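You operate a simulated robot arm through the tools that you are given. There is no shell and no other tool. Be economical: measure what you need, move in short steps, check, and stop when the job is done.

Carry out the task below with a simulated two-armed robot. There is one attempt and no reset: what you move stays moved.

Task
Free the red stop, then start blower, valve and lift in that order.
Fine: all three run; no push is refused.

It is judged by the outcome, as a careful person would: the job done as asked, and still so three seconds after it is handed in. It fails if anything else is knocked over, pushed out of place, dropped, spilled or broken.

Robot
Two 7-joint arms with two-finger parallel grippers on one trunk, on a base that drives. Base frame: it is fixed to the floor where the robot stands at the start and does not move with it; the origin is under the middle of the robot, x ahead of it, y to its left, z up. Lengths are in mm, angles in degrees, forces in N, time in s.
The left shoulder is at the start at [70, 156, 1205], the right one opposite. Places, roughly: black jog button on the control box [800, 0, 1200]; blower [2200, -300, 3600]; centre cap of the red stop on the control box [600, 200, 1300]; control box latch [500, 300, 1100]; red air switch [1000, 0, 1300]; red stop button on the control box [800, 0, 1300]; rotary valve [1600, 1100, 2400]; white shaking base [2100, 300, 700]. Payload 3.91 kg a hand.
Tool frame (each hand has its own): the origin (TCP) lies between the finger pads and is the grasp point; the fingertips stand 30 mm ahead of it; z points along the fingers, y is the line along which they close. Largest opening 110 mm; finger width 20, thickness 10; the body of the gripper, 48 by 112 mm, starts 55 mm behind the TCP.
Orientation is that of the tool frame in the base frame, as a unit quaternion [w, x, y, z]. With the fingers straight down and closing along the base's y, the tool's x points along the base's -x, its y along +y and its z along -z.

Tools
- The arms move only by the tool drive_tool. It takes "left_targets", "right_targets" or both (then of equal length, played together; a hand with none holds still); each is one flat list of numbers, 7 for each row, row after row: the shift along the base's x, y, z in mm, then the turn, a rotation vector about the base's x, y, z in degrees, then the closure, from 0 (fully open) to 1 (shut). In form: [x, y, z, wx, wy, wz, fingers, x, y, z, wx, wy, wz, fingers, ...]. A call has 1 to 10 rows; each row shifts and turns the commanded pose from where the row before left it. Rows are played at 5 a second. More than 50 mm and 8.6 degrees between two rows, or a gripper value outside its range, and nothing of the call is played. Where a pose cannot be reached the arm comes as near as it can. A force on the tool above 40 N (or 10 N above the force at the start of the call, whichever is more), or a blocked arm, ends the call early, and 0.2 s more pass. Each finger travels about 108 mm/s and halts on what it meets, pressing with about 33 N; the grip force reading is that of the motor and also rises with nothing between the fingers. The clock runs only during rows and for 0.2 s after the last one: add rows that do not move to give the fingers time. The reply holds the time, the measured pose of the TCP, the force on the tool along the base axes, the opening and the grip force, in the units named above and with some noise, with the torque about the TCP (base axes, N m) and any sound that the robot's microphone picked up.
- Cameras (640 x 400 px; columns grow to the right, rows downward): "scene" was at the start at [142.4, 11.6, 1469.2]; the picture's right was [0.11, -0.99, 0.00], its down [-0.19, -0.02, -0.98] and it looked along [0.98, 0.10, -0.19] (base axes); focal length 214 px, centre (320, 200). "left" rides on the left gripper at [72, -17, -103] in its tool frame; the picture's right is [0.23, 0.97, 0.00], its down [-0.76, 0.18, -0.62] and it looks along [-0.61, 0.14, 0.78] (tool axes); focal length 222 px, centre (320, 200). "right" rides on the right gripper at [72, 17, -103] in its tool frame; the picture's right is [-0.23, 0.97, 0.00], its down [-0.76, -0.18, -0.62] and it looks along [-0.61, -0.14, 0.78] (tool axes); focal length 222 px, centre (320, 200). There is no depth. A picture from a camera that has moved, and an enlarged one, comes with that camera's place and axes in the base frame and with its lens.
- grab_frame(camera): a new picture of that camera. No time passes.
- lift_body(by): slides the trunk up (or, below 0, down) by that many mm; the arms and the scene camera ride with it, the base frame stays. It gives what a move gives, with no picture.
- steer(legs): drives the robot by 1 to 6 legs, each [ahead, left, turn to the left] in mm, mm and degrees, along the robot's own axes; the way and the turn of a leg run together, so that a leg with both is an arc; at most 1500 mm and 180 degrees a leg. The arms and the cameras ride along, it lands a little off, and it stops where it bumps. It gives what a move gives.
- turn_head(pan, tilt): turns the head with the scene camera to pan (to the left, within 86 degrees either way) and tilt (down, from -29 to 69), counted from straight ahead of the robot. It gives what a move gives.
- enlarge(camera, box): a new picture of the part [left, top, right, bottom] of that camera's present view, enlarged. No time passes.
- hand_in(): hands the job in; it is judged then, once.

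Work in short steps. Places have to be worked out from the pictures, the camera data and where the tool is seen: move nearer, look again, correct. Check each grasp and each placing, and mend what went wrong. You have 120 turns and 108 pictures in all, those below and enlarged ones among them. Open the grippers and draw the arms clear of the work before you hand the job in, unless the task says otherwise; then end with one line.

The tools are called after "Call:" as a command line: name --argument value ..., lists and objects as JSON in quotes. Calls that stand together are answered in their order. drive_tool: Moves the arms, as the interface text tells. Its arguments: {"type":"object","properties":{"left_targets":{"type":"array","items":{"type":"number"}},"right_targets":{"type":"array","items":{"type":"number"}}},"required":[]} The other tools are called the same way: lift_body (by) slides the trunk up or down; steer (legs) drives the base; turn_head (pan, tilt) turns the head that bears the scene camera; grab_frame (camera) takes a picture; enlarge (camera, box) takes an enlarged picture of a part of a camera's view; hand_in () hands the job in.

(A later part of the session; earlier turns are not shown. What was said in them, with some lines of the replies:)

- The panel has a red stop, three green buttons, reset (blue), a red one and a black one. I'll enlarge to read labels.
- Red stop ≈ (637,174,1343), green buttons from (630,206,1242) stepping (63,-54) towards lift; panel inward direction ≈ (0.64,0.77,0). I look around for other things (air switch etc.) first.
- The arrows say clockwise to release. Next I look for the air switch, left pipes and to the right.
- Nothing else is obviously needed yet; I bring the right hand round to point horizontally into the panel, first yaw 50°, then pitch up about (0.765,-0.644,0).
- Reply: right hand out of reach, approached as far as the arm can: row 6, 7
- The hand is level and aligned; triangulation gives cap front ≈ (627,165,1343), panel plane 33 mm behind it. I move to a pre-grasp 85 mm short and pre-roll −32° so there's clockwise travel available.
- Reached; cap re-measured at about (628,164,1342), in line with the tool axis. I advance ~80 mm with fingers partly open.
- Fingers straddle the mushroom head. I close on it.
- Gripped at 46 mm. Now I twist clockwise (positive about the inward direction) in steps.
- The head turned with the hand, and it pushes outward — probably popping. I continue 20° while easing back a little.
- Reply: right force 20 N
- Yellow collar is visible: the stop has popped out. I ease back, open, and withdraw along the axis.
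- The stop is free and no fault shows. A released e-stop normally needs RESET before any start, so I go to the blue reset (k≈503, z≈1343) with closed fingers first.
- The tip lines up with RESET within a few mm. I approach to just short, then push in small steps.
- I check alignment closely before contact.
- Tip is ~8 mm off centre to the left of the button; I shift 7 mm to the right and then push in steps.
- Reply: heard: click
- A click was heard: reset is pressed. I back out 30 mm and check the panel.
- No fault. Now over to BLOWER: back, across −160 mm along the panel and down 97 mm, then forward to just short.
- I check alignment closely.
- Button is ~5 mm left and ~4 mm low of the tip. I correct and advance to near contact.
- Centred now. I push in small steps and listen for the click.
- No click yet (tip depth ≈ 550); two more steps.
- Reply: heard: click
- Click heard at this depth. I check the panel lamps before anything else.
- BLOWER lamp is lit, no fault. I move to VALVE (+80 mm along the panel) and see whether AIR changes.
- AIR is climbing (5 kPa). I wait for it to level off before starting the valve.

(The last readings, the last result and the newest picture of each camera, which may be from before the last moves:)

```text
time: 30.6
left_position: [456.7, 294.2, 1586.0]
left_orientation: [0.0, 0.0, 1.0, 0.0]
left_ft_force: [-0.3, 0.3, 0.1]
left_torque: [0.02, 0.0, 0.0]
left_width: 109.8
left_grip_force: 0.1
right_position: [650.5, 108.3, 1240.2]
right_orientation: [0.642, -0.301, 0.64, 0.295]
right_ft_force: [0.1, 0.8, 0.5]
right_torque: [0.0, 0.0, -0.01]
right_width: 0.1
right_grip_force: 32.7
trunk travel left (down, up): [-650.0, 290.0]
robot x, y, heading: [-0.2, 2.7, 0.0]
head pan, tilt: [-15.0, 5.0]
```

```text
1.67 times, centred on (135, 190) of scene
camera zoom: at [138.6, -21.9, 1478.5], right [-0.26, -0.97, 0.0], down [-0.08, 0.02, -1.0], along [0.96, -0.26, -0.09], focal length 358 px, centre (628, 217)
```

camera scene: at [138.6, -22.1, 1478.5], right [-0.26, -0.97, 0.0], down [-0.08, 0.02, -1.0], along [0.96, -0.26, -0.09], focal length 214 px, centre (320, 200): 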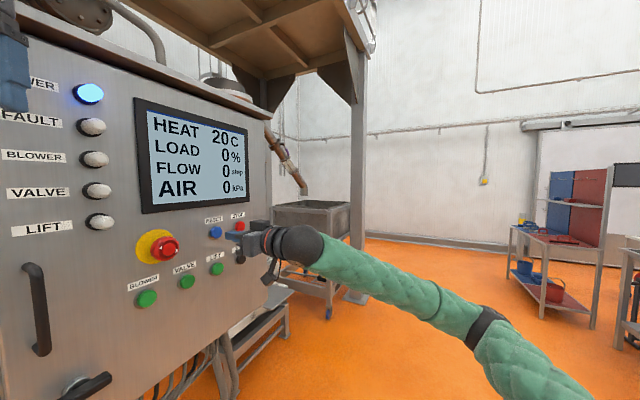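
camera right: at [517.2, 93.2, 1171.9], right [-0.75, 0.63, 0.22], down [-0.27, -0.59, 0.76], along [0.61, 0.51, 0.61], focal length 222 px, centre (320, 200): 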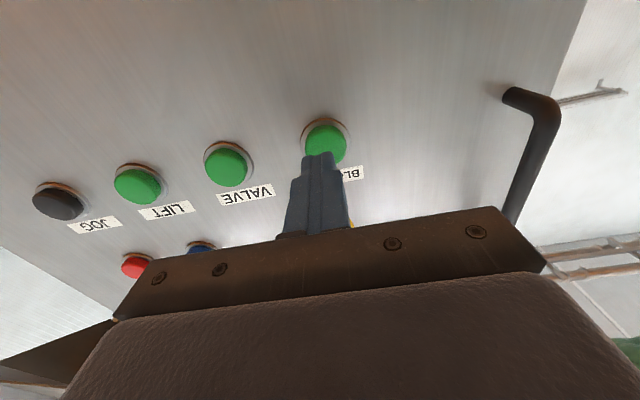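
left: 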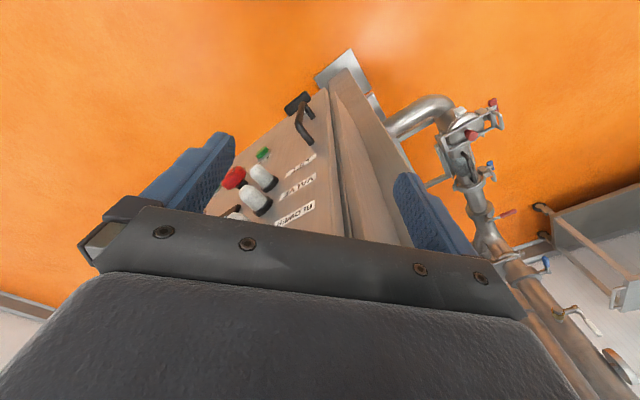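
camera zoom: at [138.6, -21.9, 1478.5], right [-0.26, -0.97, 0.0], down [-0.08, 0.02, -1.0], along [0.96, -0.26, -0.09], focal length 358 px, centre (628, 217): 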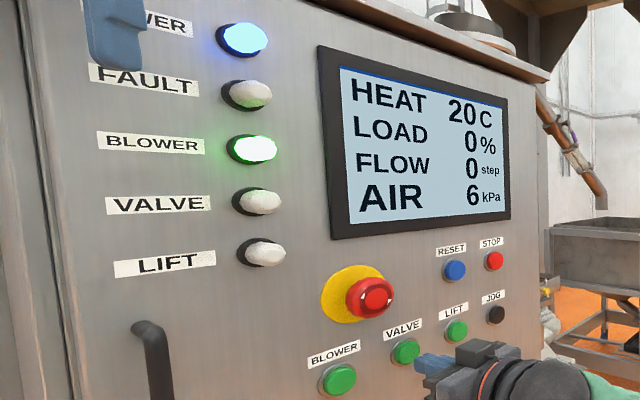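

AIR is steady at 6 kPa. Now I push VALVE: advance 18 mm, then small steps.

Call:
drive_tool --right_targets '[5.8, 6.9, 0, 0, 0, 0, 1, 5.8, 6.9, 0, 0, 0, 0, 1]'

Call:
enlarge --camera "right" --box '[250, 90, 390, 200]'

```text
time: 31.2
left_position: [456.0, 295.1, 1584.4]
left_orientation: [0.0, 0.0, 1.0, 0.0]
left_ft_force: [0.0, 0.0, 0.0]
left_torque: [-0.04, 0.01, -0.03]
left_width: 110.1
left_grip_force: 0.0
right_position: [661.8, 121.8, 1239.8]
right_orientation: [0.642, -0.301, 0.64, 0.297]
right_ft_force: [-0.5, 0.2, 0.0]
right_torque: [0.01, -0.04, -0.01]
right_width: 0.0
right_grip_force: 32.4
trunk travel left (down, up): [-650.0, 290.0]
robot x, y, heading: [-0.4, 0.1, 0.2]
head pan, tilt: [-15.0, 5.0]
```

```text
3.64 times, centred on (320, 145) of right
camera zoom: at [583.6, 54.6, 1167.8], right [-0.75, 0.63, 0.22], down [-0.27, -0.59, 0.76], along [0.61, 0.51, 0.61], focal length 808 px, centre (320, 400)
```

zoom: 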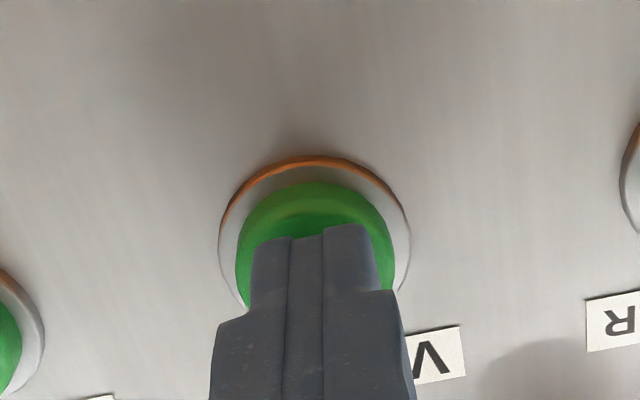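

Well centred, nearly in contact. Small pushes now.

Call:
drive_tool --right_targets '[1.6, 1.9, 0, 0, 0, 0, 1, 1.6, 1.9, 0, 0, 0, 0, 1]'

```text
time: 31.8
left_position: [456.0, 293.6, 1584.6]
left_orientation: [0.0, 0.0, 1.0, 0.001]
left_ft_force: [0.9, 0.4, -0.1]
left_torque: [-0.04, -0.02, -0.01]
left_width: 110.1
left_grip_force: 0.0
right_position: [665.6, 125.6, 1240.1]
right_orientation: [0.642, -0.3, 0.64, 0.296]
right_ft_force: [0.0, 0.2, -0.5]
right_torque: [0.03, -0.03, -0.01]
right_width: 0.1
right_grip_force: 32.7
trunk travel left (down, up): [-650.0, 290.0]
robot x, y, heading: [-0.8, 0.4, 0.4]
head pan, tilt: [-15.0, 5.0]
```

Call:
drive_tool --right_targets '[1.6, 1.9, 0, 0, 0, 0, 1]'

```text
time: 32.2
left_position: [455.8, 293.3, 1584.7]
left_orientation: [0.0, 0.001, 1.0, 0.0]
left_ft_force: [0.6, 1.0, -0.5]
left_torque: [0.0, -0.01, -0.01]
left_width: 110.1
left_grip_force: 0.1
right_position: [665.8, 127.8, 1239.8]
right_orientation: [0.643, -0.301, 0.64, 0.295]
right_ft_force: [-0.7, -1.0, -1.1]
right_torque: [-0.03, 0.0, 0.0]
right_width: 0.0
right_grip_force: 33.0
trunk travel left (down, up): [-650.0, 290.0]
robot x, y, heading: [0.9, -2.2, -0.0]
head pan, tilt: [-15.0, 5.0]
heard: click
```

Click. I withdraw and read the lamps.

Call:
drive_tool --right_targets '[-10, -11.9, 0, 0, 0, 0, 1, -13, -15.4, 0, 0, 0, 0, 1]'

Call:
enlarge --camera "scene" --box '[0, 70, 270, 310]'

```text
time: 32.8
left_position: [455.4, 293.4, 1585.2]
left_orientation: [0.0, -0.001, 1.0, 0.0]
left_ft_force: [0.6, -0.6, 0.6]
left_torque: [0.0, 0.01, 0.0]
left_width: 110.1
left_grip_force: 0.1
right_position: [641.3, 100.7, 1239.3]
right_orientation: [0.642, -0.3, 0.64, 0.296]
right_ft_force: [0.0, 0.0, 0.0]
right_torque: [-0.02, -0.02, -0.01]
right_width: 0.0
right_grip_force: 32.4
trunk travel left (down, up): [-650.0, 290.0]
robot x, y, heading: [-1.6, 0.6, -0.3]
head pan, tilt: [-15.0, 5.0]
```

```text
1.67 times, centred on (135, 190) of scene
camera zoom: at [138.1, -22.5, 1478.6], right [-0.26, -0.97, 0.0], down [-0.08, 0.02, -1.0], along [0.96, -0.26, -0.09], focal length 358 px, centre (628, 217)
```

zoom: 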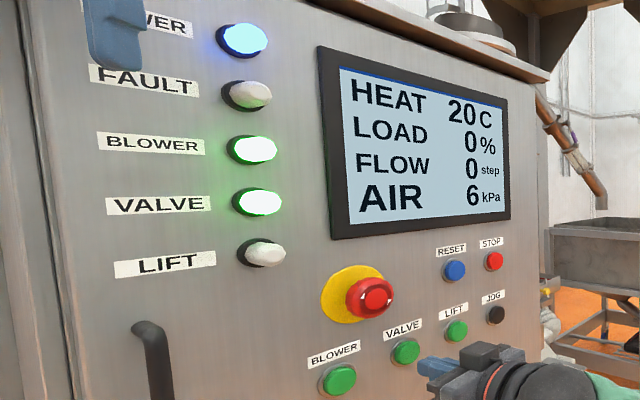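

VALVE is lit. Same shift to LIFT (+80 mm), letting the valve spin up, then recheck.

Call:
drive_tool --right_targets '[20.4, -17.2, 0, 0, 0, 0, 1, 20.4, -17.2, 0, 0, 0, 0, 1, 20.4, -17.2, 0, 0, 0, 0, 1, 6, 7.1, 0, 0, 0, 0, 1, 6, 7.1, 0, 0, 0, 0, 1, 0, 0, 0, 0, 0, 0, 1, 0, 0, 0, 0, 0, 0, 1, 0, 0, 0, 0, 0, 0, 1, 0, 0, 0, 0, 0, 0, 1, 0, 0, 0, 0, 0, 0, 1]'

Call:
drive_tool --right_targets '[0, 0, 0, 0, 0, 0, 1, 0, 0, 0, 0, 0, 0, 1, 0, 0, 0, 0, 0, 0, 1, 0, 0, 0, 0, 0, 0, 1, 0, 0, 0, 0, 0, 0, 1, 0, 0, 0, 0, 0, 0, 1, 0, 0, 0, 0, 0, 0, 1, 0, 0, 0, 0, 0, 0, 1, 0, 0, 0, 0, 0, 0, 1, 0, 0, 0, 0, 0, 0, 1]'

Call:
drive_tool --right_targets '[0, 0, 0, 0, 0, 0, 1, 0, 0, 0, 0, 0, 0, 1, 0, 0, 0, 0, 0, 0, 1, 0, 0, 0, 0, 0, 0, 1, 0, 0, 0, 0, 0, 0, 1, 0, 0, 0, 0, 0, 0, 1, 0, 0, 0, 0, 0, 0, 1, 0, 0, 0, 0, 0, 0, 1, 0, 0, 0, 0, 0, 0, 1, 0, 0, 0, 0, 0, 0, 1]'

Call:
enlarge --camera "right" --box '[250, 90, 390, 200]'

Call:
enlarge --camera "scene" --box '[0, 70, 270, 310]'

```text
time: 35.0
left_position: [454.6, 294.3, 1585.4]
left_orientation: [0.0, 0.001, 1.0, 0.0]
left_ft_force: [0.2, 0.1, 0.4]
left_torque: [-0.01, -0.02, 0.02]
left_width: 110.0
left_grip_force: 0.0
right_position: [715.6, 63.9, 1238.4]
right_orientation: [0.642, -0.3, 0.64, 0.296]
right_ft_force: [-0.9, -0.8, -0.1]
right_torque: [-0.04, -0.03, -0.01]
right_width: 0.0
right_grip_force: 32.3
trunk travel left (down, up): [-650.0, 290.0]
robot x, y, heading: [2.2, 0.8, -0.3]
head pan, tilt: [-15.0, 5.0]
```

```text
time: 37.2
left_position: [455.6, 294.2, 1585.7]
left_orientation: [0.0, 0.0, 1.0, 0.0]
left_ft_force: [0.2, 0.4, 0.0]
left_torque: [0.02, 0.01, 0.01]
left_width: 110.0
left_grip_force: 0.0
right_position: [716.8, 64.1, 1239.3]
right_orientation: [0.642, -0.3, 0.64, 0.296]
right_ft_force: [0.0, -0.6, 0.5]
right_torque: [-0.02, 0.0, -0.01]
right_width: 0.1
right_grip_force: 32.6
trunk travel left (down, up): [-650.0, 290.0]
robot x, y, heading: [-0.5, 0.3, -0.1]
head pan, tilt: [-15.0, 5.0]
```

```text
time: 39.4
left_position: [455.5, 293.7, 1585.3]
left_orientation: [0.0, 0.0, 1.0, -0.001]
left_ft_force: [0.3, -0.6, 0.1]
left_torque: [-0.02, 0.04, 0.0]
left_width: 110.2
left_grip_force: 0.0
right_position: [715.7, 63.6, 1240.0]
right_orientation: [0.641, -0.301, 0.64, 0.298]
right_ft_force: [-1.6, -0.1, -0.9]
right_torque: [-0.01, -0.01, 0.02]
right_width: 0.3
right_grip_force: 32.9
trunk travel left (down, up): [-650.0, 290.0]
robot x, y, heading: [-1.5, -0.1, 0.0]
head pan, tilt: [-15.0, 5.0]
```

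```text
3.64 times, centred on (320, 145) of right
camera zoom: at [637.8, -3.3, 1167.4], right [-0.75, 0.63, 0.22], down [-0.27, -0.59, 0.76], along [0.61, 0.51, 0.61], focal length 808 px, centre (320, 400)
```

zoom: 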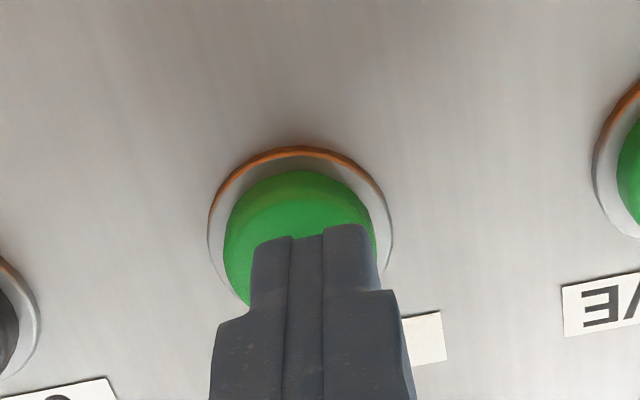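

```text
1.67 times, centred on (135, 190) of scene
camera zoom: at [138.6, -22.0, 1478.5], right [-0.26, -0.97, 0.0], down [-0.08, 0.02, -1.0], along [0.96, -0.26, -0.09], focal length 358 px, centre (628, 217)
```

zoom: 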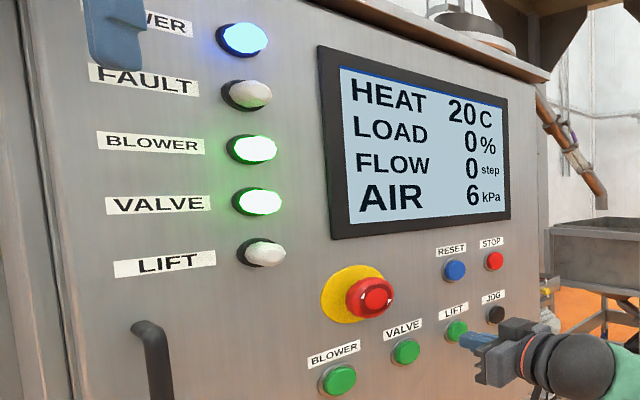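

Stable. Lift button is ~3 mm to the right; I correct, advance and push in small steps.

Call:
drive_tool --right_targets '[2.3, -1.9, 0, 0, 0, 0, 1, 3.2, 3.8, 0, 0, 0, 0, 1, 3.2, 3.8, 0, 0, 0, 0, 1, 1.6, 1.9, 0, 0, 0, 0, 1]'

```text
time: 40.4
left_position: [455.3, 294.1, 1584.2]
left_orientation: [0.0, 0.0, 1.0, -0.001]
left_ft_force: [-0.1, 0.6, 0.0]
left_torque: [0.01, -0.02, -0.02]
left_width: 110.0
left_grip_force: 0.1
right_position: [727.2, 70.4, 1239.7]
right_orientation: [0.642, -0.3, 0.64, 0.296]
right_ft_force: [-0.3, -0.4, 0.1]
right_torque: [0.0, -0.02, 0.0]
right_width: 0.2
right_grip_force: 32.9
trunk travel left (down, up): [-650.0, 290.0]
robot x, y, heading: [-0.1, -1.7, -0.1]
head pan, tilt: [-15.0, 5.0]
```

Call:
drive_tool --right_targets '[1.6, 1.9, 0, 0, 0, 0, 1]'

```text
time: 40.8
left_position: [455.3, 293.3, 1585.0]
left_orientation: [0.0, 0.0, 1.0, 0.0]
left_ft_force: [-0.6, 0.0, 0.2]
left_torque: [0.04, -0.03, 0.0]
left_width: 109.9
left_grip_force: 0.1
right_position: [729.0, 72.5, 1240.1]
right_orientation: [0.642, -0.3, 0.64, 0.296]
right_ft_force: [-2.3, -0.9, -0.3]
right_torque: [0.01, -0.04, -0.05]
right_width: 0.0
right_grip_force: 33.0
trunk travel left (down, up): [-650.0, 290.0]
robot x, y, heading: [-1.5, 1.0, 0.2]
head pan, tilt: [-15.0, 5.0]
heard: click
```

Click. I withdraw and check.

Call:
drive_tool --right_targets '[-10, -11.9, 0, 0, 0, 0, 1, -20, -23.8, 0, 0, 0, 0, 1, -25, -29.7, 0, 0, 0, 0, 0.5, -25, -29.7, 0, 0, 0, 0, 0, 0, 0, 0, 0, 0, 0, 0, 0, 0, 0, 0, 0, 0, 0]'

Call:
grab_frame --camera "scene"

Call:
drive_tool --right_targets '[0, 0, 0, 0, 0, 0, 0, 0, 0, 0, 0, 0, 0, 0, 0, 0, 0, 0, 0, 0, 0, 0, 0, 0, 0, 0, 0, 0, 0, 0, 0, 0, 0, 0, 0, 0, 0, 0, 0, 0, 0, 0, 0, 0, 0, 0, 0, 0, 0, 0, 0, 0, 0, 0, 0, 0, 0, 0, 0, 0, 0, 0, 0, 0, 0, 0, 0, 0, 0, 0]'

Call:
drive_tool --right_targets '[0, 0, 0, 0, 0, 0, 0, 0, 0, 0, 0, 0, 0, 0, 0, 0, 0, 0, 0, 0, 0, 0, 0, 0, 0, 0, 0, 0, 0, 0, 0, 0, 0, 0, 0, 0, 0, 0, 0, 0, 0, 0, 0, 0, 0, 0, 0, 0, 0, 0, 0, 0, 0, 0, 0, 0, 0, 0, 0, 0, 0, 0, 0, 0, 0, 0, 0, 0, 0, 0]'

Call:
grab_frame --camera "scene"

```text
time: 42.2
left_position: [455.6, 294.0, 1585.4]
left_orientation: [0.001, 0.001, 1.0, 0.0]
left_ft_force: [-0.4, -0.1, -0.3]
left_torque: [0.0, 0.0, -0.01]
left_width: 109.8
left_grip_force: 0.0
right_position: [648.9, -21.7, 1241.0]
right_orientation: [0.643, -0.301, 0.639, 0.296]
right_ft_force: [0.4, -0.6, -0.3]
right_torque: [0.01, -0.04, 0.02]
right_width: 110.2
right_grip_force: 0.1
trunk travel left (down, up): [-650.0, 290.0]
robot x, y, heading: [-2.8, 1.1, 0.2]
head pan, tilt: [-15.0, 5.0]
```

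```text
69 pictures are left
camera scene: at [138.2, -22.6, 1478.5], right [-0.26, -0.97, 0.0], down [-0.08, 0.02, -1.0], along [0.96, -0.26, -0.09], focal length 214 px, centre (320, 200)
```

scene: 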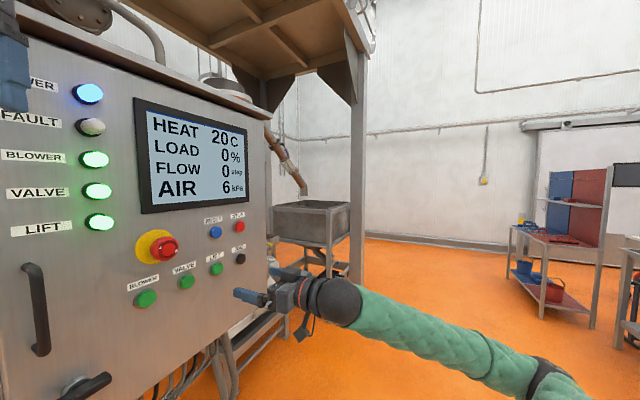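

```text
time: 44.4
left_position: [455.6, 294.0, 1584.8]
left_orientation: [0.001, 0.0, 1.0, 0.0]
left_ft_force: [-0.9, -0.6, 0.0]
left_torque: [-0.03, 0.02, 0.02]
left_width: 110.3
left_grip_force: 0.1
right_position: [649.4, -22.1, 1241.1]
right_orientation: [0.642, -0.301, 0.64, 0.296]
right_ft_force: [0.0, -0.3, 0.1]
right_torque: [0.01, 0.02, 0.01]
right_width: 110.1
right_grip_force: 0.1
trunk travel left (down, up): [-650.0, 290.0]
robot x, y, heading: [1.0, 3.4, -0.0]
head pan, tilt: [-15.0, 5.0]
```

```text
time: 46.6
left_position: [455.0, 294.0, 1584.0]
left_orientation: [0.0, 0.001, 1.0, -0.001]
left_ft_force: [0.9, -0.7, 0.4]
left_torque: [0.02, 0.0, 0.03]
left_width: 110.0
left_grip_force: 0.0
right_position: [649.9, -21.1, 1240.8]
right_orientation: [0.642, -0.301, 0.64, 0.296]
right_ft_force: [0.0, 0.2, -0.2]
right_torque: [0.0, -0.03, -0.03]
right_width: 109.6
right_grip_force: 0.0
trunk travel left (down, up): [-650.0, 290.0]
robot x, y, heading: [1.3, 1.1, 0.1]
head pan, tilt: [-15.0, 5.0]
```

```text
68 pictures are left
camera scene: at [138.6, -22.0, 1478.5], right [-0.26, -0.97, 0.0], down [-0.08, 0.02, -1.0], along [0.96, -0.26, -0.09], focal length 214 px, centre (320, 200)
```

scene: 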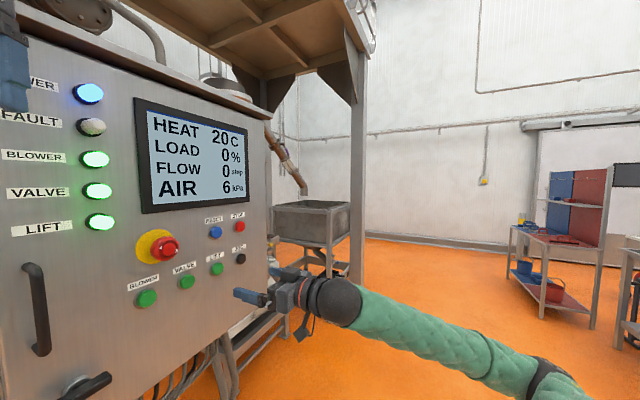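

All three lamps stay lit, there is no fault, the stop is out, the hand is clear and the grippers are open. I hand in.

Call:
hand_in

```text
The job is handed in.
```

I twisted the red stop free, then started blower, valve and lift in that order; all three lamps were still lit about six seconds after the last push, and the fault lamp never came on. After freeing the stop I also pressed RESET once, which you didn't ask for, so that no start would be refused.
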